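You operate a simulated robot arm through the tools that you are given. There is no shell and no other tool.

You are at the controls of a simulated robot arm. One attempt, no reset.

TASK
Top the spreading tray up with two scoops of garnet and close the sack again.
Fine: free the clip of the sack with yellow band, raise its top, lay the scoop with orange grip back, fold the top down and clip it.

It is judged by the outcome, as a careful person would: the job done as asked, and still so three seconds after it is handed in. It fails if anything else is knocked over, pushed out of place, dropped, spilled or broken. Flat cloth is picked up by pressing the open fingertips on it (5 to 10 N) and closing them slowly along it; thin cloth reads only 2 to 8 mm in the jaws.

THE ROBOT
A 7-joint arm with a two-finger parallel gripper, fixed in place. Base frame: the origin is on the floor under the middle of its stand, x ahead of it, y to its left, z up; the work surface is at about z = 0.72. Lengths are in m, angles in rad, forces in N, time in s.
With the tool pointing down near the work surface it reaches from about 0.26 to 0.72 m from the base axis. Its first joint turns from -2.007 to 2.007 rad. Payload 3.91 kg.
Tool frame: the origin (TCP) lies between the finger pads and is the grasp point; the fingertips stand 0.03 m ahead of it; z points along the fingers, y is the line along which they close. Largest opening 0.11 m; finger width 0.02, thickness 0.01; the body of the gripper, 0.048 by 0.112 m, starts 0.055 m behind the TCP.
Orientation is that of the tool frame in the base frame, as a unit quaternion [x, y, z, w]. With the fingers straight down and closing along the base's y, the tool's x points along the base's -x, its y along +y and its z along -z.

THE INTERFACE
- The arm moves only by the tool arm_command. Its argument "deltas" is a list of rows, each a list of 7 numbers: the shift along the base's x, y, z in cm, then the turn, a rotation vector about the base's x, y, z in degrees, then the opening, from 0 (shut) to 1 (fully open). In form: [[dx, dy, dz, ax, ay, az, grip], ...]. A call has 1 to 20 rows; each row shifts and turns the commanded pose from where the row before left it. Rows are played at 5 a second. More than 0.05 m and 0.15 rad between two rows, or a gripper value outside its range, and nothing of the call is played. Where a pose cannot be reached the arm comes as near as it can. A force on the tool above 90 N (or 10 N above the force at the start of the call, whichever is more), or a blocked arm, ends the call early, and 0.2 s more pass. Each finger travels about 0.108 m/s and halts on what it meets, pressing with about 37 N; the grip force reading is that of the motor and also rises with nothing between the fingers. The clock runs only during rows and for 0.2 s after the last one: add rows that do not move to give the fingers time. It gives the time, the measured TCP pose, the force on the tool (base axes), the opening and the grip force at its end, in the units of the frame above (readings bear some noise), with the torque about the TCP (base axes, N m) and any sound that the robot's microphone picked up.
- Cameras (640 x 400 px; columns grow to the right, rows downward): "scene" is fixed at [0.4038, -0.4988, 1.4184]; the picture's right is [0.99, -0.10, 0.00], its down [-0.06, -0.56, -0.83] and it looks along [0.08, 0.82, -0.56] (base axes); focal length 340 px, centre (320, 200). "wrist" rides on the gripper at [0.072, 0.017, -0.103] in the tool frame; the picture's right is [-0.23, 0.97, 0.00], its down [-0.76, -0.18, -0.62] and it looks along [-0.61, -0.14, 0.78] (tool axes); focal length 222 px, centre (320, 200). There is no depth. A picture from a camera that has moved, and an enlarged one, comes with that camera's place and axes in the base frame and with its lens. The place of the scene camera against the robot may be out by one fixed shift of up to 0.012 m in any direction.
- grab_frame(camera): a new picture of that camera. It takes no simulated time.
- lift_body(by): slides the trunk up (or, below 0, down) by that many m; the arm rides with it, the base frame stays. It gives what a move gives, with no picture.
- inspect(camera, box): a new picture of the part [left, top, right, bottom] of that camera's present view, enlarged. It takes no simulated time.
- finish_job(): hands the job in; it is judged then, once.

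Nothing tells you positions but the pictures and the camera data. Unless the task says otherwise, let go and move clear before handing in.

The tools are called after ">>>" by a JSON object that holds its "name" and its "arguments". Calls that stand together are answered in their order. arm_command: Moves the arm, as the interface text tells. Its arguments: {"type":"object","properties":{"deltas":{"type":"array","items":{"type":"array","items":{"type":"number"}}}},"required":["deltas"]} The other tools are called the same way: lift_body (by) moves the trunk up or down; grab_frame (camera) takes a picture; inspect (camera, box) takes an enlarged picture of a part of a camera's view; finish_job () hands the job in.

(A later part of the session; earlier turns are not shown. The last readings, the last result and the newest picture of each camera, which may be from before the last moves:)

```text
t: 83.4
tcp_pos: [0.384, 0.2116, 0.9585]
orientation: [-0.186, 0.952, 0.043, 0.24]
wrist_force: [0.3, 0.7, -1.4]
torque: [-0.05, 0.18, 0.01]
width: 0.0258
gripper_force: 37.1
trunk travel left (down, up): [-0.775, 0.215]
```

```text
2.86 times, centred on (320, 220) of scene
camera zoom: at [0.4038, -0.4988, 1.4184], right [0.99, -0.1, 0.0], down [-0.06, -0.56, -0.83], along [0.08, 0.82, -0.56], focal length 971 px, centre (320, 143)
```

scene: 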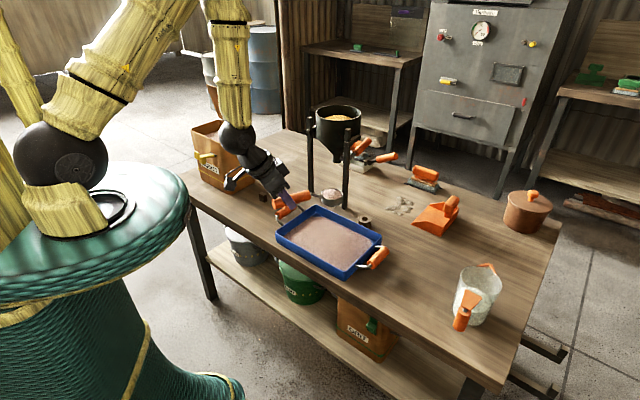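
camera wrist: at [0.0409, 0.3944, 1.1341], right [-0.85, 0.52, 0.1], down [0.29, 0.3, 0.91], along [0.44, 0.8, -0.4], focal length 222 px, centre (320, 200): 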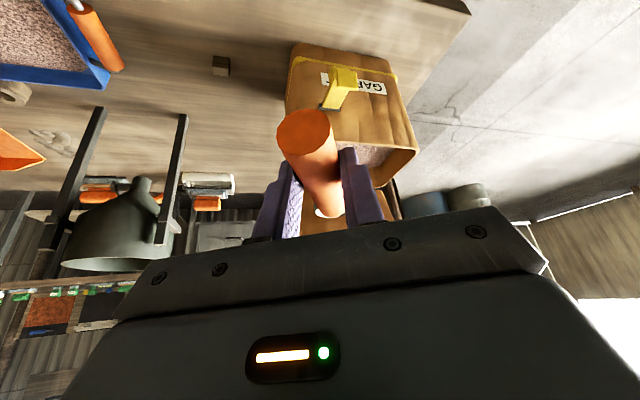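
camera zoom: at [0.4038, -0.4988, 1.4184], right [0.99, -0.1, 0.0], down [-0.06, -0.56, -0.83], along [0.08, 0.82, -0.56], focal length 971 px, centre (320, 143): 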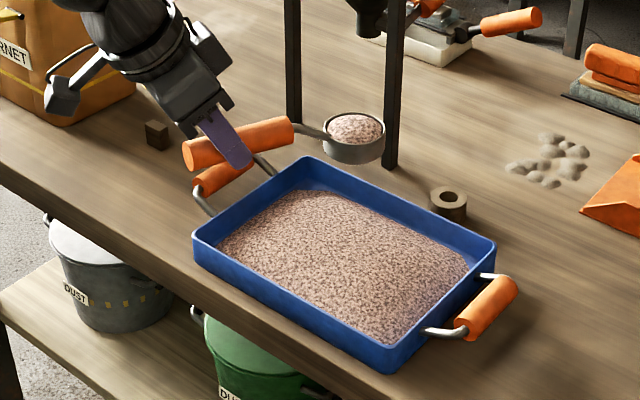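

The second load is over the tray. I'll pour it as before.

>>> {"name": "arm_command", "arguments": {"deltas": [[-0.2, 0.5, -2.6, 0, 0, 0, 0.1], [-0.2, 0.5, -2.6, 0, 0, 0, 0.1], [0, 0, 0, -7.42, -3.0, 0, 0.1], [0, 0, 0, -7.42, -3.0, 0, 0.1], [0, 0, 0, -7.42, -3.0, 0, 0.1], [0, -0.3, 0, -7.42, -3.0, 0, 0.1], [0, -0.3, 0, -7.42, -3.0, 0, 0.1], [0, -0.3, 0, -7.42, -3.0, 0, 0.1], [0, 0, 0, 0, 0, 0, 0.1]]}}

>>> {"name": "inspect", "arguments": {"camera": "scene", "box": [240, 150, 400, 290]}}

>>> {"name": "arm_command", "arguments": {"deltas": [[0, 0, 0, -7.42, -3.0, 0, 0.1], [0, 0, 0, -7.42, -3.0, 0, 0.1], [0, 0, 0, -7.42, -3.0, 0, 0.1], [0, 0, 0, 0, 0, 0, 0.1], [0, 0, 0, -7.42, -3.0, 0, 0.1], [0, 0, 0, -7.42, -3.0, 0, 0.1], [0, 0, 0, -7.42, -3.0, 0, 0.1], [0, 0, 0, 0, 0, 0, 0.1], [0, 0, 0, 0, 0, 0, 0.1], [0, 0, 0, 0, 0, 0, 0.1]]}}

>>> {"name": "inspect", "arguments": {"camera": "scene", "box": [240, 150, 400, 290]}}

```text
t: 85.4
tcp_pos: [0.3797, 0.2149, 0.9064]
orientation: [-0.268, 0.85, -0.347, 0.293]
wrist_force: [0.7, 0.2, -1.9]
torque: [0.0, 0.2, 0.03]
width: 0.0262
gripper_force: 36.8
trunk travel left (down, up): [-0.775, 0.215]
```

```text
2.86 times, centred on (320, 220) of scene
camera zoom: at [0.4038, -0.4988, 1.4184], right [0.99, -0.1, 0.0], down [-0.06, -0.56, -0.83], along [0.08, 0.82, -0.56], focal length 971 px, centre (320, 143)
```

zoom: 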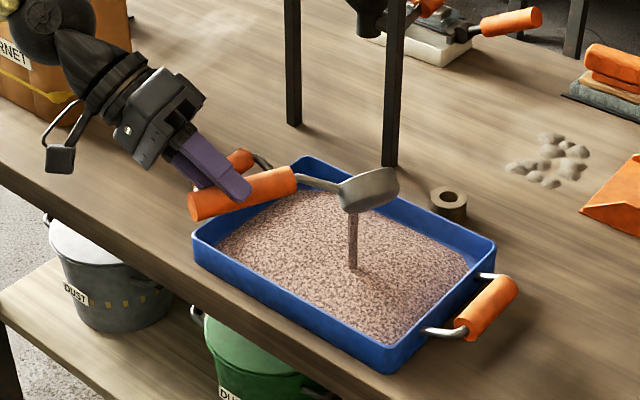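

```text
t: 87.6
tcp_pos: [0.387, 0.2145, 0.9143]
orientation: [0.281, -0.635, 0.663, -0.281]
wrist_force: [0.0, 0.5, -1.6]
torque: [0.02, 0.12, 0.0]
width: 0.0257
gripper_force: 37.1
trunk travel left (down, up): [-0.775, 0.215]
```

```text
2.86 times, centred on (320, 220) of scene
camera zoom: at [0.4038, -0.4988, 1.4184], right [0.99, -0.1, 0.0], down [-0.06, -0.56, -0.83], along [0.08, 0.82, -0.56], focal length 971 px, centre (320, 143)
```

zoom: 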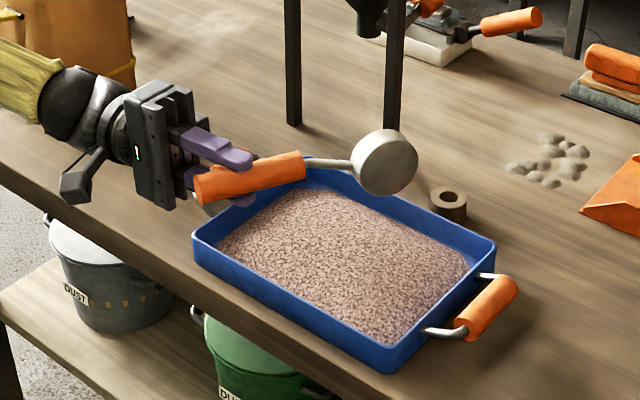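

Both loads are in and no stream remains. I'll roll level again and check that the cup is empty.

>>> {"name": "arm_command", "arguments": {"deltas": [[-0.07, 0.06, 0.3, 7.18, 2.68, 0.23, 0.1], [-0.07, 0.06, 0.3, 7.18, 2.68, 0.23, 0.1], [-0.07, 0.06, 0.3, 7.18, 2.68, 0.23, 0.1], [-0.07, 0.06, 0.3, 7.18, 2.68, 0.23, 0.1], [-0.07, 0.06, 0.3, 7.18, 2.68, 0.23, 0.1], [-0.07, 0.06, 0.3, 7.18, 2.68, 0.23, 0.1], [-0.07, 0.06, 0.3, 7.18, 2.68, 0.23, 0.1], [-0.07, 0.06, 0.3, 7.18, 2.68, 0.23, 0.1], [-0.07, 0.06, 0.3, 7.18, 2.68, 0.23, 0.1], [-0.07, 0.06, 0.3, 7.18, 2.68, 0.23, 0.1], [-0.07, 0.06, 0.3, 7.18, 2.68, 0.23, 0.1], [-0.07, 0.06, 0.3, 7.18, 2.68, 0.23, 0.1], [0, 0, 0, 0, 0, 0, 0.1]]}}

>>> {"name": "inspect", "arguments": {"camera": "scene", "box": [240, 150, 400, 290]}}

>>> {"name": "inspect", "arguments": {"camera": "scene", "box": [310, 170, 360, 210]}}

```text
t: 90.4
tcp_pos: [0.3717, 0.2206, 0.9424]
orientation: [-0.194, 0.942, 0.016, 0.274]
wrist_force: [-0.7, 0.2, -0.9]
torque: [-0.07, 0.11, 0.01]
width: 0.0258
gripper_force: 36.8
trunk travel left (down, up): [-0.775, 0.215]
```

```text
2.86 times, centred on (320, 220) of scene
camera zoom: at [0.4038, -0.4988, 1.4184], right [0.99, -0.1, 0.0], down [-0.06, -0.56, -0.83], along [0.08, 0.82, -0.56], focal length 971 px, centre (320, 143)
```

zoom: 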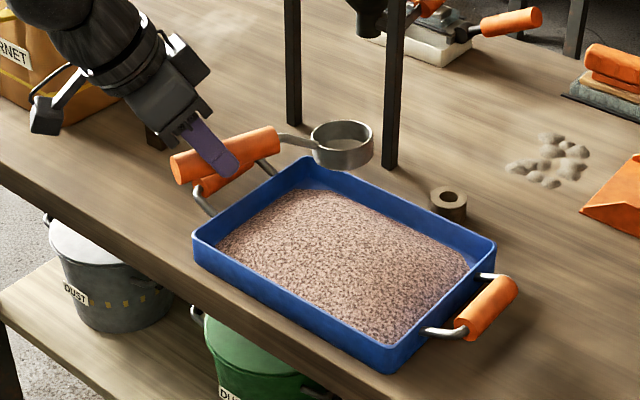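

```text
10.00 times, centred on (335, 190) of scene
camera zoom: at [0.4038, -0.4988, 1.4184], right [0.99, -0.1, 0.0], down [-0.06, -0.56, -0.83], along [0.08, 0.82, -0.56], focal length 3400 px, centre (170, 300)
```

zoom: 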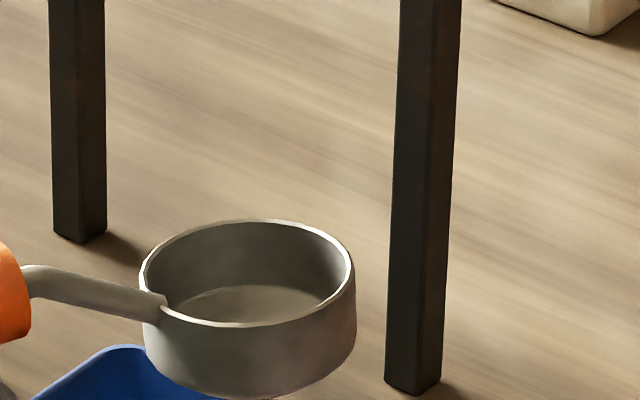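

The cup is empty and the tray is topped up. I'll take the scoop back above its wooden rest at the original orientation.

>>> {"name": "arm_command", "arguments": {"deltas": [[-1.46, 3.6, 0.2, 0.55, 1.45, 5.77, 0.1], [-1.46, 3.6, 0.2, 0.55, 1.45, 5.77, 0.1], [-1.46, 3.6, 0, 0.55, 1.45, 5.77, 0.1], [-1.46, 3.6, 0, 0.55, 1.45, 5.77, 0.1], [-1.46, 3.6, 0, 0, 0, 0, 0.1], [-1.46, 3.6, -1.6, 0, 0, 0, 0.1], [-1.46, 3.6, -3, 0, 0, 0, 0.1], [-1.46, 3.63, -3, 0, 0, 0, 0.1], [0, 0, 0, 0, 0, 0, 0.1]]}}

>>> {"name": "inspect", "arguments": {"camera": "scene", "box": [200, 110, 340, 220]}}

>>> {"name": "grab_frame", "arguments": {"camera": "wrist"}}

```text
t: 92.4
tcp_pos: [0.2539, 0.5104, 0.8716]
orientation: [-0.372, 0.897, 0.097, 0.219]
wrist_force: [-0.9, -0.3, -1.5]
torque: [-0.07, 0.05, 0.01]
width: 0.0257
gripper_force: 37.2
trunk travel left (down, up): [-0.775, 0.215]
```

```text
3.64 times, centred on (270, 165) of scene
camera zoom: at [0.4038, -0.4988, 1.4184], right [0.99, -0.1, 0.0], down [-0.06, -0.56, -0.83], along [0.08, 0.82, -0.56], focal length 1236 px, centre (502, 327)
```

zoom: 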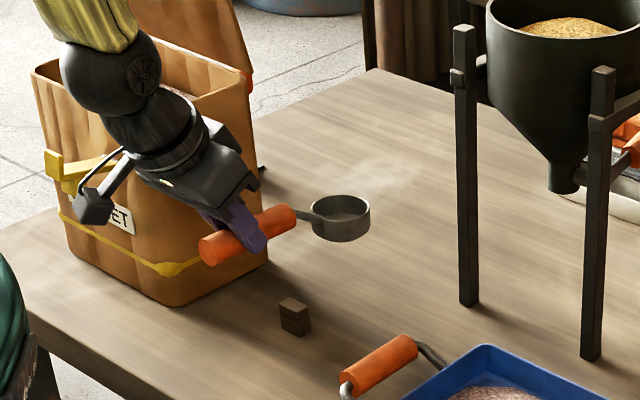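

```text
taken
camera wrist: at [0.1637, 0.4413, 0.9292], right [-0.55, 0.83, 0.12], down [0.4, 0.14, 0.9], along [0.73, 0.54, -0.41], focal length 222 px, centre (320, 200)
```

wrist: 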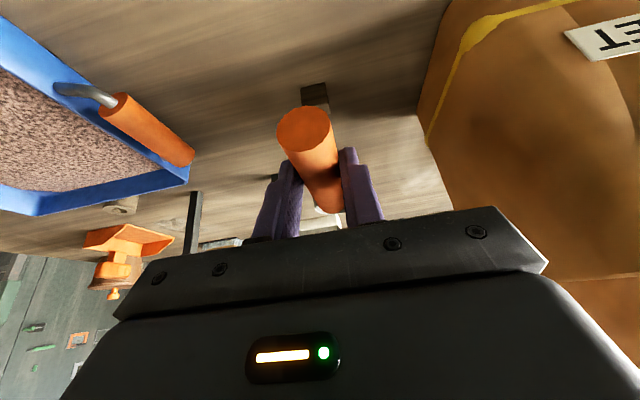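

The scoop pitched about 5° in the grip (cup low). I'll tilt the hand to compensate, then lower to the recorded pose.

>>> {"name": "arm_command", "arguments": {"deltas": [[0.05, -0.1, 0, 3.8, -3.8, 0, 0.1], [0, 0, -0.5, 0, 0, 0, 0.1], [0, 0, 0, 0, 0, 0, 0.1]]}}

>>> {"name": "inspect", "arguments": {"camera": "scene", "box": [200, 110, 340, 220]}}

```text
t: 93.2
tcp_pos: [0.2553, 0.5093, 0.8649]
orientation: [-0.367, 0.885, 0.115, 0.263]
wrist_force: [-0.4, -0.9, -1.2]
torque: [-0.07, 0.05, 0.03]
width: 0.0257
gripper_force: 37.1
trunk travel left (down, up): [-0.775, 0.215]
```

```text
3.64 times, centred on (270, 165) of scene
camera zoom: at [0.4038, -0.4988, 1.4184], right [0.99, -0.1, 0.0], down [-0.06, -0.56, -0.83], along [0.08, 0.82, -0.56], focal length 1236 px, centre (502, 327)
```

zoom: 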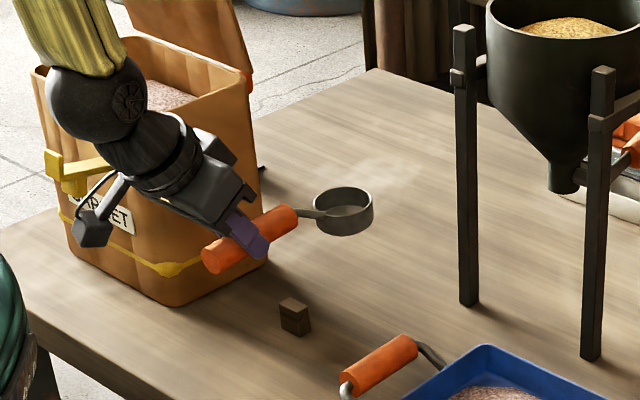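

>>> {"name": "arm_command", "arguments": {"deltas": [[0, 0, 0, -2.3, 2.3, 0, 0.1], [0, 0, 0, 0, 0, 0, 0.1]]}}

>>> {"name": "inspect", "arguments": {"camera": "scene", "box": [200, 110, 340, 220]}}

```text
t: 93.8
tcp_pos: [0.2532, 0.508, 0.8646]
orientation: [-0.37, 0.892, 0.104, 0.237]
wrist_force: [0.1, 1.2, -1.3]
torque: [-0.07, 0.07, 0.0]
width: 0.026
gripper_force: 37.2
trunk travel left (down, up): [-0.775, 0.215]
```

```text
3.64 times, centred on (270, 165) of scene
camera zoom: at [0.4038, -0.4988, 1.4184], right [0.99, -0.1, 0.0], down [-0.06, -0.56, -0.83], along [0.08, 0.82, -0.56], focal length 1236 px, centre (502, 327)
```

zoom: 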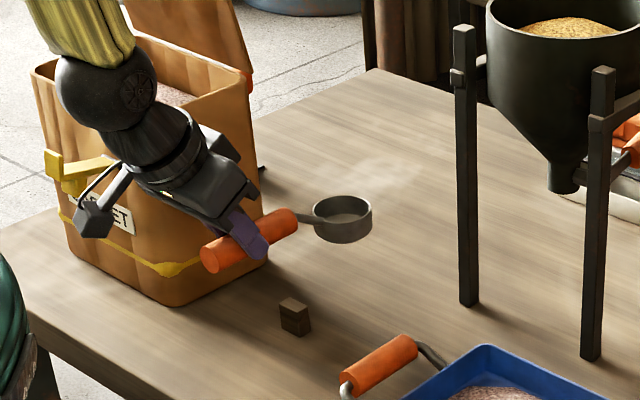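

>>> {"name": "arm_command", "arguments": {"deltas": [[0, 0, -2.5, 0, 0, 0, 0.1], [0, 0, -2.5, 0, 0, 0, 0.1], [0, 0, -2.2, 0, 0, 0, 0.1], [0, 0, 0, 0, 0, 0, 0.1]]}}

>>> {"name": "inspect", "arguments": {"camera": "scene", "box": [220, 150, 320, 220]}}

```text
t: 94.8
tcp_pos: [0.2557, 0.5086, 0.7937]
orientation: [-0.371, 0.892, 0.104, 0.237]
wrist_force: [-0.4, -0.3, -0.9]
torque: [-0.09, 0.11, -0.01]
width: 0.0261
gripper_force: 37.0
trunk travel left (down, up): [-0.775, 0.215]
```

```text
5.71 times, centred on (270, 185) of scene
camera zoom: at [0.4038, -0.4988, 1.4184], right [0.99, -0.1, 0.0], down [-0.06, -0.56, -0.83], along [0.08, 0.82, -0.56], focal length 1943 px, centre (606, 286)
```

zoom: 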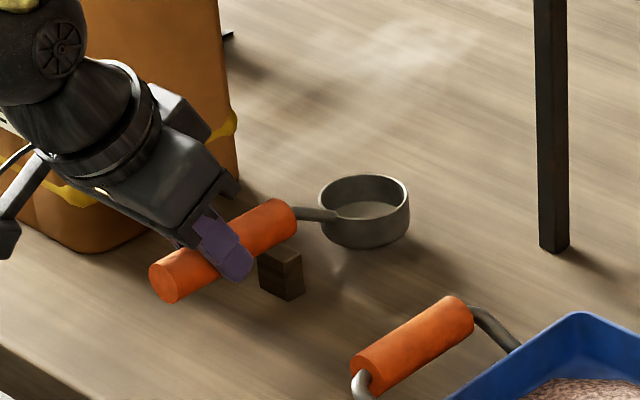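

>>> {"name": "arm_command", "arguments": {"deltas": [[-0.1, 0, -0.5, 1.1, -1.1, 0, 0.1], [0, 0, -0.3, 0, 0, 0, 0.1], [0, 0, -0.2, 0, 0, 0, 0.1], [0, 0, 0, 0, 0, 0, 0.1]]}}

>>> {"name": "inspect", "arguments": {"camera": "scene", "box": [220, 150, 320, 220]}}

```text
t: 95.8
tcp_pos: [0.2546, 0.5077, 0.7837]
orientation: [-0.369, 0.889, 0.109, 0.249]
wrist_force: [0.0, -1.5, -1.2]
torque: [-0.04, 0.03, -0.01]
width: 0.0258
gripper_force: 36.4
trunk travel left (down, up): [-0.775, 0.215]
```

```text
5.71 times, centred on (270, 185) of scene
camera zoom: at [0.4038, -0.4988, 1.4184], right [0.99, -0.1, 0.0], down [-0.06, -0.56, -0.83], along [0.08, 0.82, -0.56], focal length 1943 px, centre (606, 286)
```

zoom: 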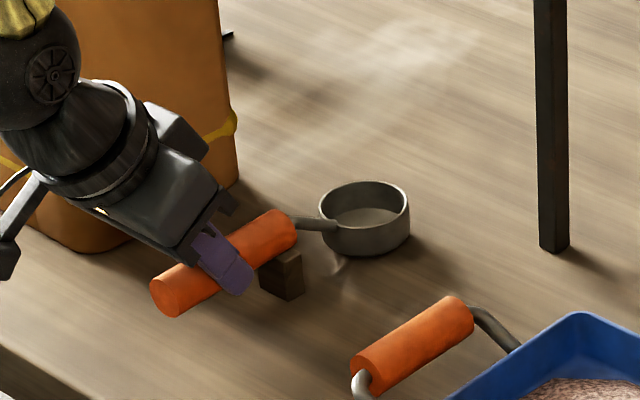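

>>> {"name": "arm_command", "arguments": {"deltas": [[-0.1, 0, -0.1, -1.0, 1.0, 0, 0.1], [0, 0, -0.1, 0, 0, 0, 0.1], [0, 0, 0, 0, 0, 0, 0.1]]}}

>>> {"name": "inspect", "arguments": {"camera": "scene", "box": [220, 150, 320, 220]}}

```text
t: 96.6
tcp_pos: [0.2545, 0.5077, 0.7846]
orientation: [-0.369, 0.891, 0.107, 0.241]
wrist_force: [3.4, -2.2, 24.5]
torque: [0.83, -0.98, -0.15]
width: 0.0258
gripper_force: 36.0
trunk travel left (down, up): [-0.775, 0.215]
```

```text
5.71 times, centred on (270, 185) of scene
camera zoom: at [0.4038, -0.4988, 1.4184], right [0.99, -0.1, 0.0], down [-0.06, -0.56, -0.83], along [0.08, 0.82, -0.56], focal length 1943 px, centre (606, 286)
```

zoom: 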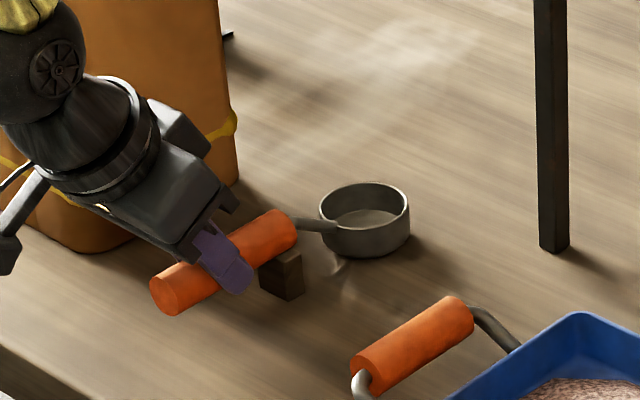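

The scoop is resting on the table and its block. I'll ease the load and let go.

>>> {"name": "arm_command", "arguments": {"deltas": [[0, 0, 0.12, 0, 0, 0, 0.1], [0, 0, 0, 0, 0, 0, 0.25], [0, 0, 0, 0, 0, 0, 0.35], [0, 0, 0, 0, 0, 0, 0.45], [0, 0, 0, 0, 0, 0, 0.55], [0, 0, 0, 0, 0, 0, 0.6]]}}

>>> {"name": "inspect", "arguments": {"camera": "scene", "box": [220, 150, 320, 220]}}

```text
t: 98.0
tcp_pos: [0.2537, 0.507, 0.7808]
orientation: [-0.37, 0.892, 0.104, 0.238]
wrist_force: [0.1, -0.3, 0.7]
torque: [0.0, -0.01, 0.02]
width: 0.0657
gripper_force: 0.1
trunk travel left (down, up): [-0.775, 0.215]
```

```text
5.71 times, centred on (270, 185) of scene
camera zoom: at [0.4038, -0.4988, 1.4184], right [0.99, -0.1, 0.0], down [-0.06, -0.56, -0.83], along [0.08, 0.82, -0.56], focal length 1943 px, centre (606, 286)
```

zoom: 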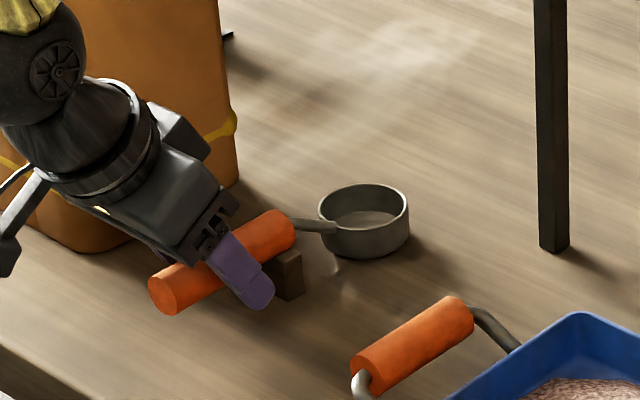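

The scoop lies exactly where it was. I'll back straight up, then move to view the lid before folding it down.

>>> {"name": "arm_command", "arguments": {"deltas": [[0, 0, 2, 0, 0, 0, 0.6], [0, 0, 4, 0, 0, 0, 0.6], [0, 0, 4.5, 0, 0, 0, 0.6], [-1, -1, 4.5, -3.5, 3.5, 0, 0.6], [-3, -1, 3.5, -3.5, 3.5, 0, 0.8], [-3, -1, 3, 0, 0, 0, 0.8], [-3.5, 0, 3, 0, 0, 0, 0.8], [-2.5, 0, 2, 0, 0, 0, 0.8], [0, 0, 0, 0, 0, 0, 0.8]]}}

>>> {"name": "grab_frame", "arguments": {"camera": "wrist"}}

>>> {"name": "grab_frame", "arguments": {"camera": "scene"}}

```text
t: 100.0
tcp_pos: [0.1421, 0.4736, 1.0414]
orientation: [-0.358, 0.917, 0.06, 0.163]
wrist_force: [-0.3, 0.4, -0.6]
torque: [0.01, 0.02, 0.02]
width: 0.0879
gripper_force: 0.0
trunk travel left (down, up): [-0.775, 0.215]
```

```text
taken
camera wrist: at [0.0545, 0.4157, 1.1141], right [-0.5, 0.86, 0.07], down [0.49, 0.21, 0.85], along [0.72, 0.46, -0.53], focal length 222 px, centre (320, 200)
```

wrist: 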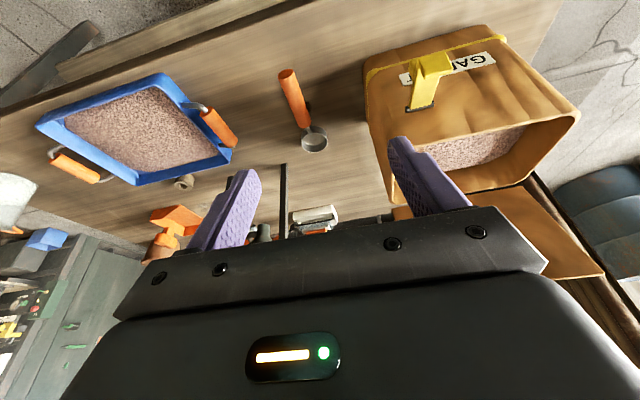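

```text
taken
```

scene: 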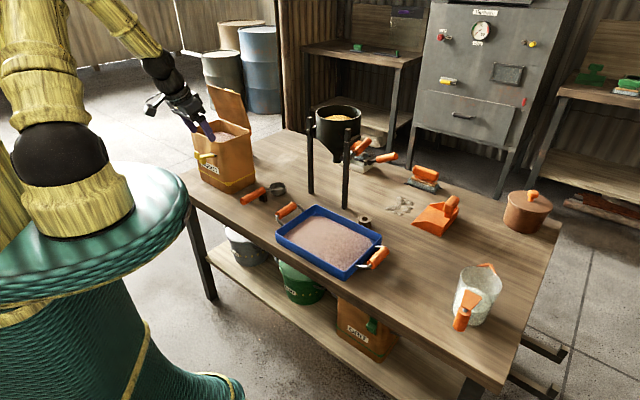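

>>> {"name": "inspect", "arguments": {"camera": "scene", "box": [180, 75, 270, 200]}}

>>> {"name": "inspect", "arguments": {"camera": "wrist", "box": [340, 10, 640, 290]}}

```text
3.20 times, centred on (225, 138) of scene
camera zoom: at [0.4038, -0.4988, 1.4184], right [0.99, -0.1, 0.0], down [-0.06, -0.56, -0.83], along [0.08, 0.82, -0.56], focal length 1088 px, centre (624, 400)
```

zoom: 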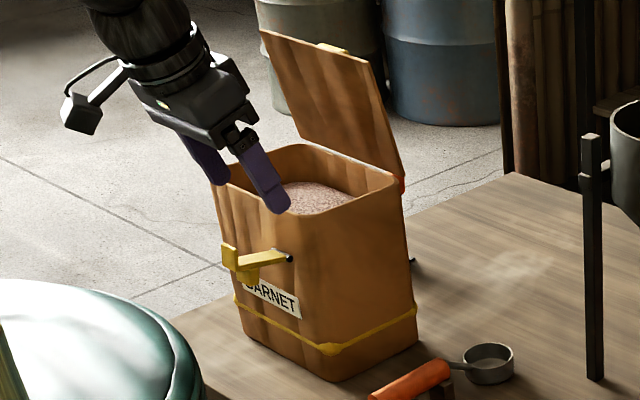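

```text
1.43 times, centred on (490, 150) of wrist
camera zoom: at [0.0545, 0.4157, 1.1141], right [-0.5, 0.86, 0.07], down [0.49, 0.21, 0.85], along [0.72, 0.46, -0.53], focal length 317 px, centre (77, 271)
```

zoom: 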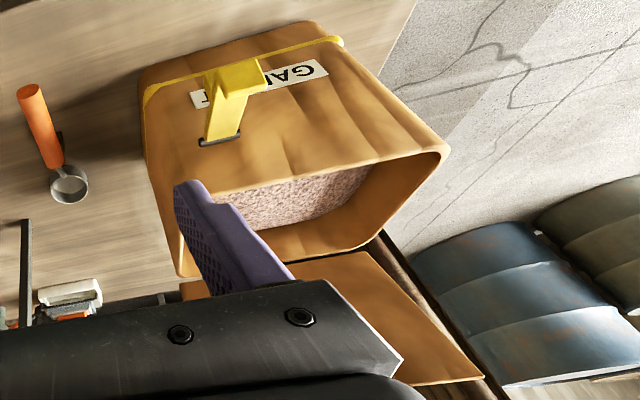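

The lid stands at about 80°, with its free edge at z ≈ 1.077. I'll close the fingers, go over its top edge near the front-right corner, and come down behind it.

>>> {"name": "arm_command", "arguments": {"deltas": [[0, 1, 4, 3.5, -3.5, 1.7, 0.4], [0.5, 1.5, 4, 3.5, -3.5, 1.7, 0], [1.1, 2.5, 3, 0, 0, 0, 0], [1.4, 4, 0, 0, 0, 0, 0], [1.4, 4, 0, 0, 0, 0, 0], [1.4, 4, 0, 0, 0, 0, 0], [1.5, 4, 0, 0, 0, 0, 0], [1.6, 3.5, 0, 0, 0, 0, 0], [0, 0, 0, 0, 0, 0, 0]]}}

>>> {"name": "grab_frame", "arguments": {"camera": "wrist"}}

>>> {"name": "inspect", "arguments": {"camera": "scene", "box": [160, 50, 280, 170]}}

```text
t: 102.0
tcp_pos: [0.2118, 0.7217, 1.156]
orientation: [-0.398, 0.88, 0.11, 0.235]
wrist_force: [0.2, -0.1, 0.5]
torque: [0.02, -0.02, 0.06]
width: 0.0
gripper_force: 37.3
trunk travel left (down, up): [-0.775, 0.215]
```

```text
taken
camera wrist: at [0.1241, 0.6457, 1.2095], right [-0.6, 0.79, 0.12], down [0.37, 0.14, 0.92], along [0.71, 0.6, -0.37], focal length 222 px, centre (320, 200)
```

wrist: 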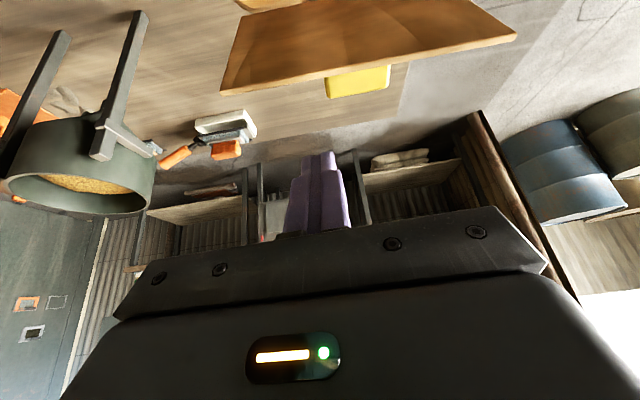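

```text
3.33 times, centred on (220, 110) of scene
camera zoom: at [0.4038, -0.4988, 1.4184], right [0.99, -0.1, 0.0], down [-0.06, -0.56, -0.83], along [0.08, 0.82, -0.56], focal length 1133 px, centre (653, 500)
```

zoom: 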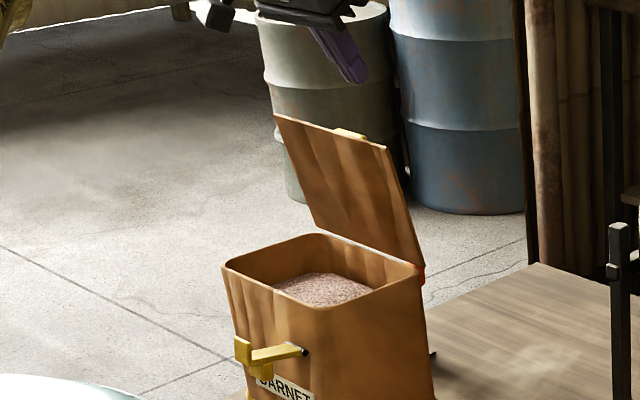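

I have the lid edge at about (0.245, 0.674) to (0.111, 0.814), z ≈ 1.077. I'll shift slightly to stay clear of the tab, then lower the fingertips behind the lid.

>>> {"name": "arm_command", "arguments": {"deltas": [[1.2, -0.4, 0, 0, 0, 0, 0], [0, 0, -2.7, 0, 0, 0, 0], [0, 0, -2.7, 0, 0, 0, 0], [0, 0, -2.7, 0, 0, 0, 0], [0, 0, 0, 0, 0, 0, 0]]}}

>>> {"name": "grab_frame", "arguments": {"camera": "wrist"}}

>>> {"name": "inspect", "arguments": {"camera": "scene", "box": [160, 50, 280, 170]}}

```text
t: 103.2
tcp_pos: [0.2246, 0.7204, 1.0743]
orientation: [-0.398, 0.88, 0.11, 0.235]
wrist_force: [-0.2, 0.6, 0.2]
torque: [-0.01, 0.0, 0.0]
width: 0.0001
gripper_force: 36.8
trunk travel left (down, up): [-0.775, 0.215]
```

```text
taken
camera wrist: at [0.137, 0.6449, 1.128], right [-0.6, 0.79, 0.12], down [0.37, 0.14, 0.92], along [0.71, 0.6, -0.37], focal length 222 px, centre (320, 200)
```

wrist: 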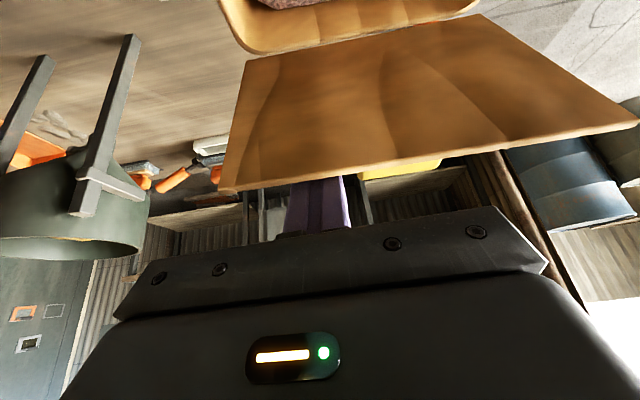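

```text
3.33 times, centred on (220, 110) of scene
camera zoom: at [0.4038, -0.4988, 1.4184], right [0.99, -0.1, 0.0], down [-0.06, -0.56, -0.83], along [0.08, 0.82, -0.56], focal length 1133 px, centre (653, 500)
```

zoom: 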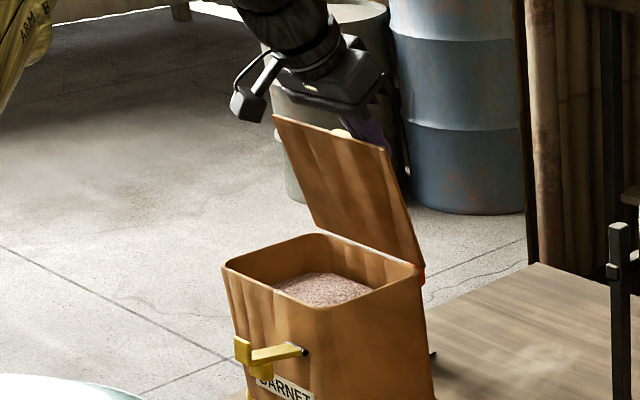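

The fingers are behind the lid. I'll draw it forward along its arc.

>>> {"name": "arm_command", "arguments": {"deltas": [[-0.6, -0.6, 0, 0, 0, 0, 0], [-0.6, -0.6, -0.1, 0, 0, 0, 0], [-0.6, -0.6, -0.2, 0, 0, 0, 0], [-0.6, -0.6, -0.3, 0, 0, 0, 0], [-0.6, -0.6, -0.4, 0, 0, 0, 0], [0, 0, 0, 0, 0, 0, 0]]}}

>>> {"name": "grab_frame", "arguments": {"camera": "wrist"}}

>>> {"name": "inspect", "arguments": {"camera": "scene", "box": [160, 50, 280, 190]}}

```text
t: 104.6
tcp_pos: [0.1932, 0.6899, 1.0658]
orientation: [-0.397, 0.88, 0.109, 0.236]
wrist_force: [0.1, -0.1, 0.2]
torque: [0.0, 0.02, 0.0]
width: 0.0001
gripper_force: 37.4
trunk travel left (down, up): [-0.775, 0.215]
```

```text
taken
camera wrist: at [0.1058, 0.6137, 1.1187], right [-0.6, 0.79, 0.12], down [0.37, 0.14, 0.92], along [0.71, 0.6, -0.37], focal length 222 px, centre (320, 200)
```

wrist: 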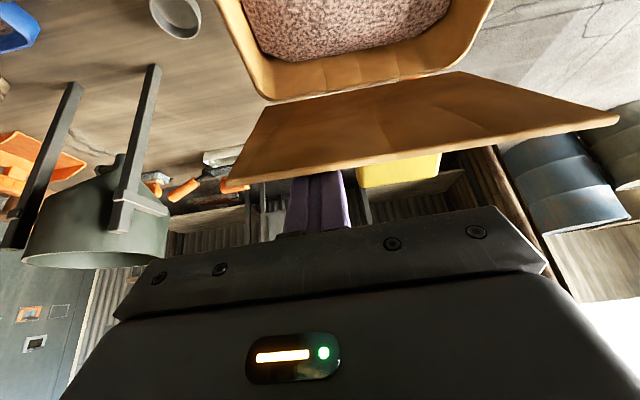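

```text
2.86 times, centred on (220, 120) of scene
camera zoom: at [0.4038, -0.4988, 1.4184], right [0.99, -0.1, 0.0], down [-0.06, -0.56, -0.83], along [0.08, 0.82, -0.56], focal length 971 px, centre (606, 429)
```

zoom: 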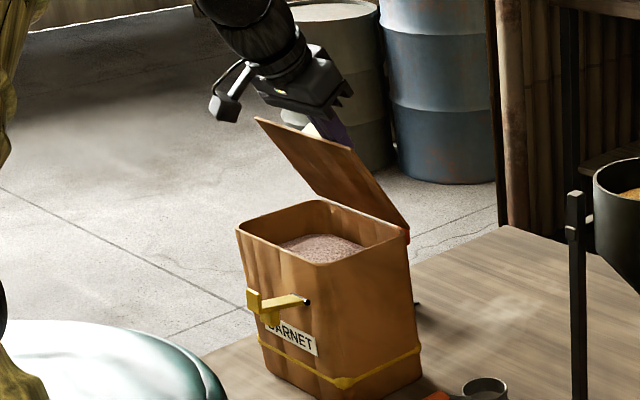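

>>> {"name": "arm_command", "arguments": {"deltas": [[-0.7, -0.7, -0.6, 0, 0, 0, 0], [-0.7, -0.7, -0.9, 0, 0, 0, 0], [-0.65, -0.65, -1.1, 0, 0, 0, 0], [-0.6, -0.6, -1.3, 0, 0, 0, 0], [0, 0, 0, 0, 0, 0, 0]]}}

>>> {"name": "grab_frame", "arguments": {"camera": "wrist"}}

>>> {"name": "inspect", "arguments": {"camera": "scene", "box": [160, 50, 280, 190]}}

```text
t: 105.8
tcp_pos: [0.1682, 0.6618, 1.0254]
orientation: [-0.397, 0.88, 0.109, 0.236]
wrist_force: [-0.2, -0.3, 0.6]
torque: [-0.01, 0.03, 0.01]
width: 0.0
gripper_force: 37.8
trunk travel left (down, up): [-0.775, 0.215]
```

```text
taken
camera wrist: at [0.0799, 0.5863, 1.0795], right [-0.6, 0.79, 0.12], down [0.37, 0.14, 0.92], along [0.71, 0.6, -0.37], focal length 222 px, centre (320, 200)
```

wrist: 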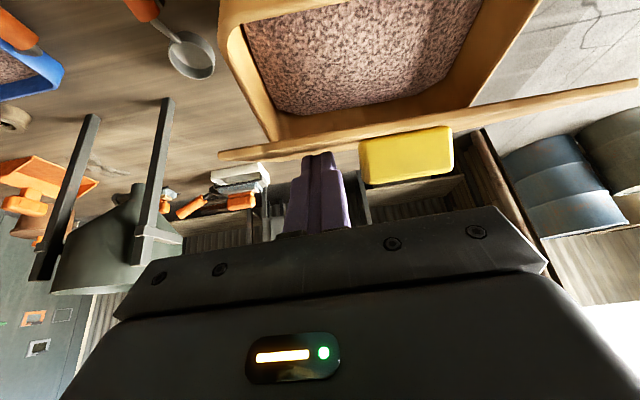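

```text
2.86 times, centred on (220, 120) of scene
camera zoom: at [0.4038, -0.4988, 1.4184], right [0.99, -0.1, 0.0], down [-0.06, -0.56, -0.83], along [0.08, 0.82, -0.56], focal length 971 px, centre (606, 429)
```

zoom: 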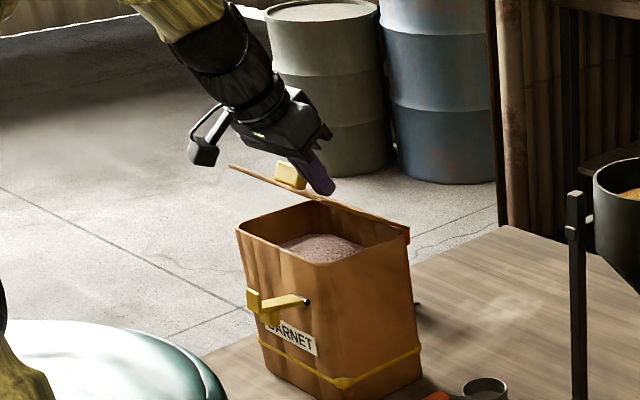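

>>> {"name": "arm_command", "arguments": {"deltas": [[-0.4, -0.4, -1.4, 0, 0, 0, 0], [-0.35, -0.35, -1.4, 0, 0, 0, 0], [-0.2, -0.2, -1.4, 0, 0, 0, 0], [-0.1, -0.1, -1.2, 0, 0, 0, 0], [0, 0, 0, 0, 0, 0, 0]]}}

>>> {"name": "grab_frame", "arguments": {"camera": "wrist"}}

>>> {"name": "inspect", "arguments": {"camera": "scene", "box": [160, 50, 280, 190]}}

```text
t: 107.0
tcp_pos: [0.1579, 0.653, 0.9717]
orientation: [-0.398, 0.88, 0.109, 0.235]
wrist_force: [0.5, -0.7, 1.6]
torque: [-0.01, 0.0, 0.01]
width: 0.0001
gripper_force: 37.0
trunk travel left (down, up): [-0.775, 0.215]
```

```text
taken
camera wrist: at [0.0697, 0.5765, 1.0257], right [-0.6, 0.79, 0.12], down [0.37, 0.14, 0.92], along [0.71, 0.6, -0.37], focal length 222 px, centre (320, 200)
```

wrist: 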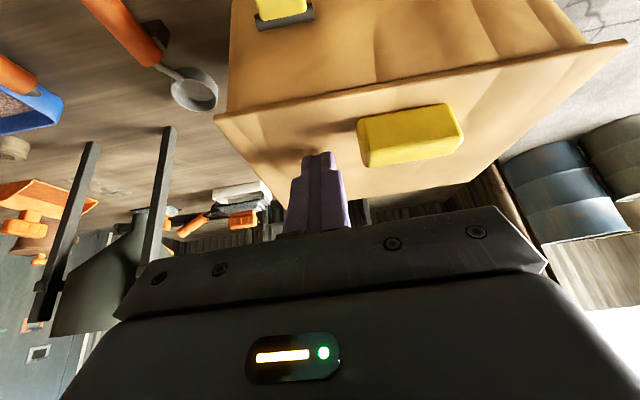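

```text
2.86 times, centred on (220, 120) of scene
camera zoom: at [0.4038, -0.4988, 1.4184], right [0.99, -0.1, 0.0], down [-0.06, -0.56, -0.83], along [0.08, 0.82, -0.56], focal length 971 px, centre (606, 429)
```

zoom: 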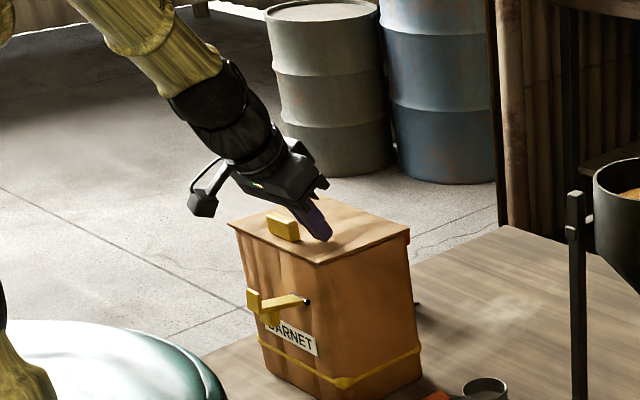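

The lid is nearly down. I'll press it gently and check the gap.

>>> {"name": "arm_command", "arguments": {"deltas": [[0, 0, -0.4, 0, 0, 0, 0], [0, 0, -0.4, 0, 0, 0, 0], [0, 0, -0.2, 0, 0, 0, 0], [0, 0, 0, 0, 0, 0, 0]]}}

>>> {"name": "inspect", "arguments": {"camera": "scene", "box": [180, 110, 260, 190]}}

```text
t: 108.0
tcp_pos: [0.1586, 0.6515, 0.9703]
orientation: [-0.395, 0.879, 0.115, 0.239]
wrist_force: [5.4, 0.6, 47.8]
torque: [0.29, -0.37, -0.42]
width: 0.0002
gripper_force: 37.5
trunk travel left (down, up): [-0.775, 0.215]
```

```text
5.00 times, centred on (220, 150) of scene
camera zoom: at [0.4038, -0.4988, 1.4184], right [0.99, -0.1, 0.0], down [-0.06, -0.56, -0.83], along [0.08, 0.82, -0.56], focal length 1700 px, centre (820, 450)
```

zoom: 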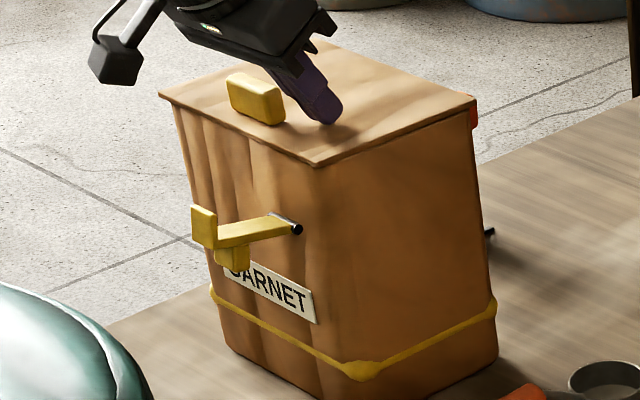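

The lid is fully down (it took 48 N of press). I'll lift off, straighten the hand, and look at the open latch to close it.

>>> {"name": "arm_command", "arguments": {"deltas": [[0, 0, 1.5, 0, 0, 0, 0], [0, 0, 3, 0, 0, 0, 0], [0, 0, 3, 0, 0, 0, 0.3], [-1.5, -1.8, 0, -5.74, 5.13, -0.83, 0.6], [-1.5, -1.8, 0, -5.74, 5.13, -0.83, 0.6], [-1.5, -1.8, -0.5, -5.74, 5.13, -0.83, 0.6], [-1.5, -1.8, -0.5, -5.74, 5.13, -0.83, 0.6], [-1.3, -1.8, 0, 0, 0, 0, 0.6], [0, 0, 0, 0, 0, 0, 0.6]]}}

>>> {"name": "grab_frame", "arguments": {"camera": "wrist"}}

>>> {"name": "inspect", "arguments": {"camera": "wrist", "box": [200, 60, 460, 260]}}

>>> {"name": "inspect", "arguments": {"camera": "scene", "box": [160, 90, 260, 190]}}

```text
t: 110.0
tcp_pos: [0.0842, 0.5627, 1.0298]
orientation: [-0.385, 0.923, -0.006, -0.004]
wrist_force: [-0.4, 0.4, 0.0]
torque: [0.03, -0.03, 0.0]
width: 0.0663
gripper_force: 0.1
trunk travel left (down, up): [-0.775, 0.215]
```

```text
taken
camera wrist: at [0.0224, 0.5229, 1.1339], right [-0.53, 0.85, -0.01], down [0.66, 0.42, 0.61], along [0.52, 0.32, -0.79], focal length 222 px, centre (320, 200)
```

wrist: 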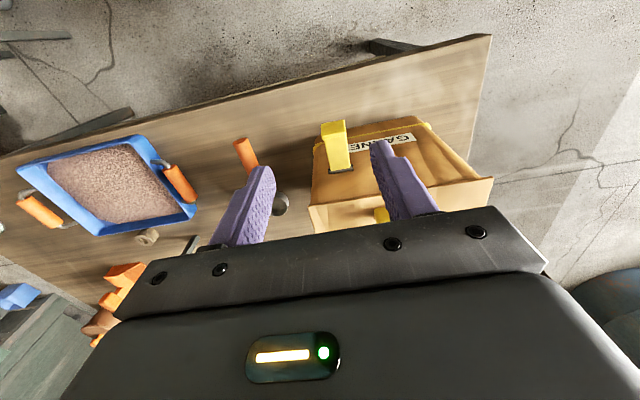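

```text
2.00 times, centred on (330, 160) of wrist
camera zoom: at [0.0224, 0.5229, 1.1339], right [-0.53, 0.85, -0.01], down [0.66, 0.42, 0.61], along [0.52, 0.32, -0.79], focal length 444 px, centre (300, 280)
```

zoom: 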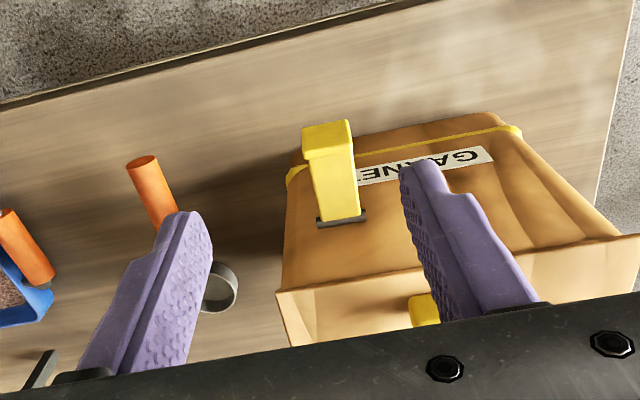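

```text
4.00 times, centred on (210, 140) of scene
camera zoom: at [0.4038, -0.4988, 1.4184], right [0.99, -0.1, 0.0], down [-0.06, -0.56, -0.83], along [0.08, 0.82, -0.56], focal length 1360 px, centre (760, 440)
```

zoom: 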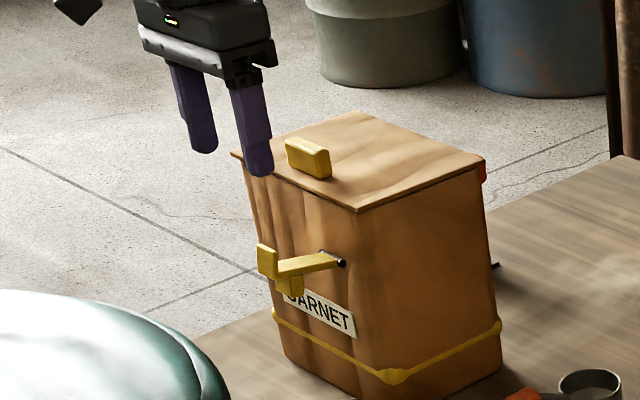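

The latch hangs open at roughly 75–90°, its lip standing up near (0.09, 0.58, 0.89). I'll centre over the lip and lower partway to check.

>>> {"name": "arm_command", "arguments": {"deltas": [[0.35, 1.0, -2, 0, 0, 0, 0.6], [0.3, 0.84, -2.5, 0, 0, 0, 0.6], [0, 0, -2.3, 0, 0, 0, 0.6], [0, 0, 0, 0, 0, 0, 0.6]]}}

>>> {"name": "inspect", "arguments": {"camera": "wrist", "box": [200, 60, 460, 260]}}

>>> {"name": "inspect", "arguments": {"camera": "scene", "box": [170, 110, 250, 190]}}

```text
t: 111.0
tcp_pos: [0.0893, 0.5803, 0.961]
orientation: [-0.385, 0.923, -0.005, -0.004]
wrist_force: [0.0, 0.9, -0.4]
torque: [-0.01, 0.01, -0.03]
width: 0.0661
gripper_force: 0.0
trunk travel left (down, up): [-0.775, 0.215]
```

```text
2.00 times, centred on (330, 160) of wrist
camera zoom: at [0.0278, 0.5415, 1.0655], right [-0.53, 0.85, -0.01], down [0.66, 0.42, 0.62], along [0.53, 0.32, -0.79], focal length 444 px, centre (300, 280)
```

zoom: 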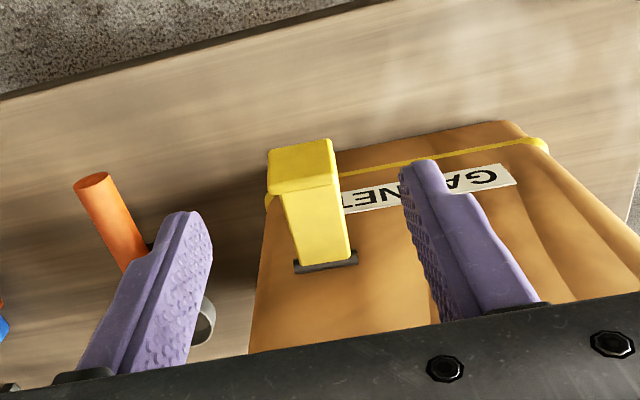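

```text
5.00 times, centred on (210, 150) of scene
camera zoom: at [0.4038, -0.4988, 1.4184], right [0.99, -0.1, 0.0], down [-0.06, -0.56, -0.83], along [0.08, 0.82, -0.56], focal length 1700 px, centre (870, 450)
```

zoom: 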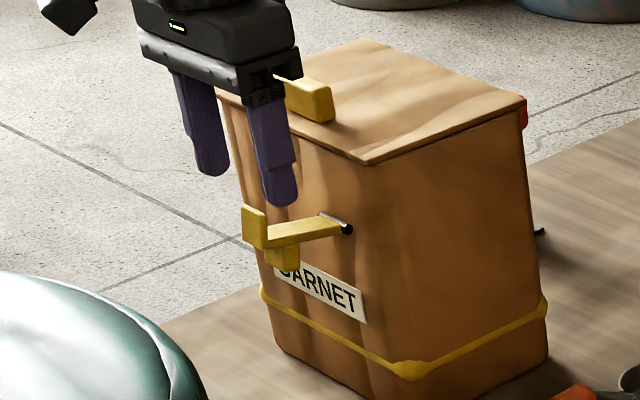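

The lip plate is centred between the fingers. I'll lower over it and grip it.

>>> {"name": "arm_command", "arguments": {"deltas": [[-0.1, -0.1, -2.5, 0, 0, 0, 0.6], [0, 0, -2.5, 0, 0, 0, 0.6], [0, 0, -0.8, 0, 0, 0, 0.6], [0, 0, 0, 0, 0, 0, 0.45], [0, 0, 0, 0, 0, 0, 0.35], [0, 0, 0, 0, 0, 0, 0.28], [0, 0, 0, 0, 0, 0, 0.2], [0, 0, 0, 0, 0, 0, 0.15], [0, 0, 0, 0, 0, 0, 0.15]]}}

>>> {"name": "inspect", "arguments": {"camera": "wrist", "box": [200, 60, 460, 260]}}

>>> {"name": "inspect", "arguments": {"camera": "scene", "box": [170, 110, 250, 190]}}

```text
t: 113.0
tcp_pos: [0.089, 0.5804, 0.9022]
orientation: [-0.385, 0.923, -0.005, -0.006]
wrist_force: [-0.3, -0.4, 0.2]
torque: [0.23, 0.31, -0.37]
width: 0.0259
gripper_force: 36.6
trunk travel left (down, up): [-0.775, 0.215]
```

```text
2.00 times, centred on (330, 160) of wrist
camera zoom: at [0.0267, 0.541, 1.0067], right [-0.53, 0.85, -0.01], down [0.67, 0.42, 0.62], along [0.52, 0.32, -0.79], focal length 444 px, centre (300, 280)
```

zoom: 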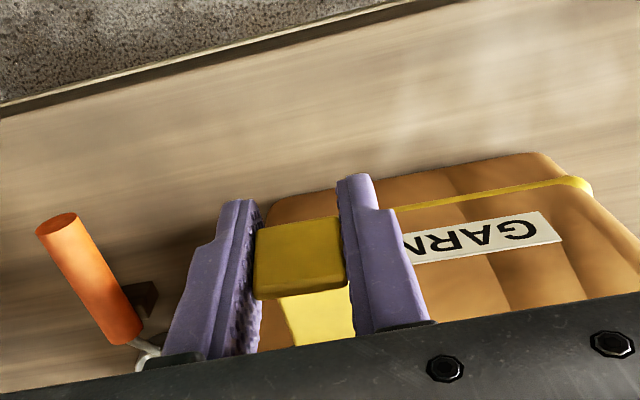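

```text
5.00 times, centred on (210, 150) of scene
camera zoom: at [0.4038, -0.4988, 1.4184], right [0.99, -0.1, 0.0], down [-0.06, -0.56, -0.83], along [0.08, 0.82, -0.56], focal length 1700 px, centre (870, 450)
```

zoom: 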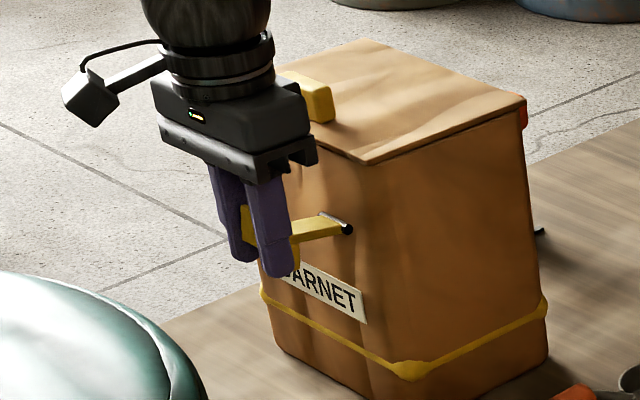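

I have the lip. I'll swing the latch up and in along its arc, in steps.

>>> {"name": "arm_command", "arguments": {"deltas": [[0.22, 0.22, 0.82, 0, 0, 0, 0.15], [0.23, 0.23, 0.81, 0, 0, 0, 0.15], [0.37, 0.37, 0.7, 0, 0, 0, 0.15], [0.37, 0.37, 0.7, 0, 0, 0, 0.15], [0, 0, 0, 0, 0, 0, 0.15]]}}

>>> {"name": "inspect", "arguments": {"camera": "wrist", "box": [200, 60, 460, 260]}}

>>> {"name": "inspect", "arguments": {"camera": "scene", "box": [170, 110, 250, 190]}}

```text
t: 114.2
tcp_pos: [0.1021, 0.5912, 0.9317]
orientation: [-0.385, 0.923, -0.006, -0.006]
wrist_force: [-1.1, -11.9, -13.4]
torque: [0.0, 1.43, -0.27]
width: 0.0258
gripper_force: 37.1
trunk travel left (down, up): [-0.775, 0.215]
```

```text
2.00 times, centred on (330, 160) of wrist
camera zoom: at [0.0394, 0.5518, 1.0366], right [-0.53, 0.85, -0.01], down [0.67, 0.43, 0.61], along [0.52, 0.32, -0.79], focal length 444 px, centre (300, 280)
```

zoom: 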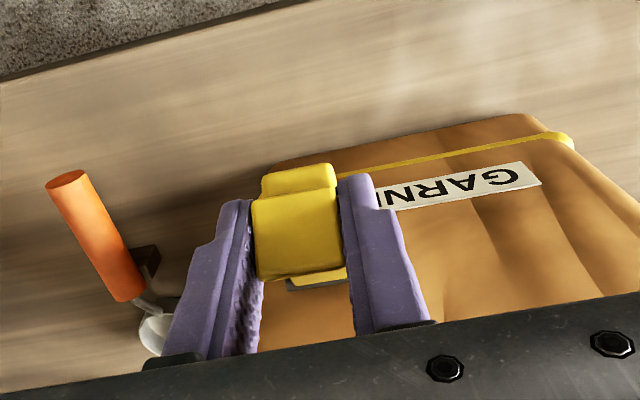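

```text
5.00 times, centred on (210, 150) of scene
camera zoom: at [0.4038, -0.4988, 1.4184], right [0.99, -0.1, 0.0], down [-0.06, -0.56, -0.83], along [0.08, 0.82, -0.56], focal length 1700 px, centre (870, 450)
```

zoom: 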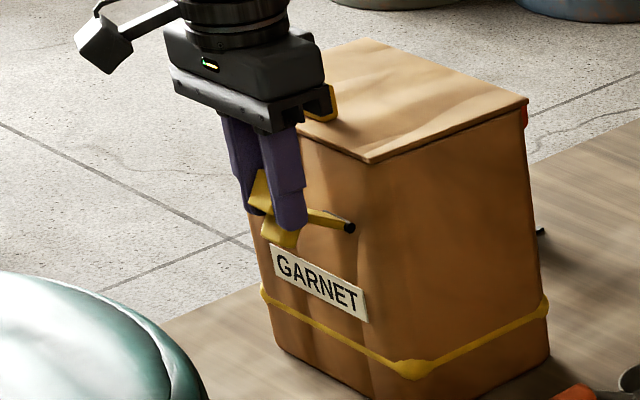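

>>> {"name": "arm_command", "arguments": {"deltas": [[0.5, 0.46, 0.55, 0, 0, 0, 0.15], [0.5, 0.46, 0.52, 0, 0, 0, 0.15], [0, 0, 0, 0, 0, 0, 0.15]]}}

>>> {"name": "inspect", "arguments": {"camera": "wrist", "box": [200, 60, 460, 260]}}

>>> {"name": "inspect", "arguments": {"camera": "scene", "box": [170, 110, 250, 190]}}

```text
t: 115.0
tcp_pos: [0.1116, 0.5986, 0.9425]
orientation: [-0.385, 0.923, -0.005, -0.005]
wrist_force: [-0.6, -14.9, -11.4]
torque: [-0.34, 1.08, -0.11]
width: 0.026
gripper_force: 36.5
trunk travel left (down, up): [-0.775, 0.215]
```

```text
2.00 times, centred on (330, 160) of wrist
camera zoom: at [0.0495, 0.5602, 1.0471], right [-0.53, 0.85, -0.01], down [0.66, 0.42, 0.61], along [0.52, 0.32, -0.79], focal length 444 px, centre (300, 280)
```

zoom: 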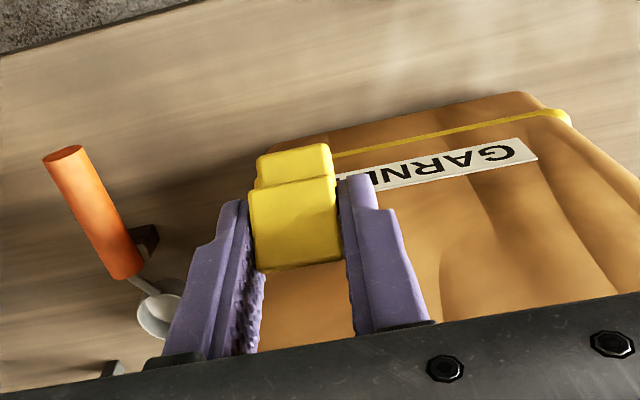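

```text
5.00 times, centred on (210, 150) of scene
camera zoom: at [0.4038, -0.4988, 1.4184], right [0.99, -0.1, 0.0], down [-0.06, -0.56, -0.83], along [0.08, 0.82, -0.56], focal length 1700 px, centre (870, 450)
```

zoom: 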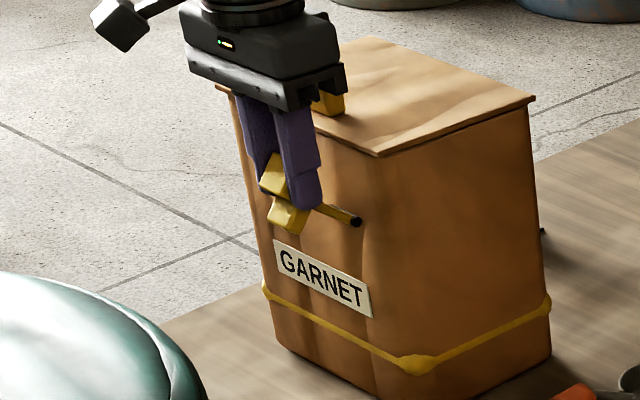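

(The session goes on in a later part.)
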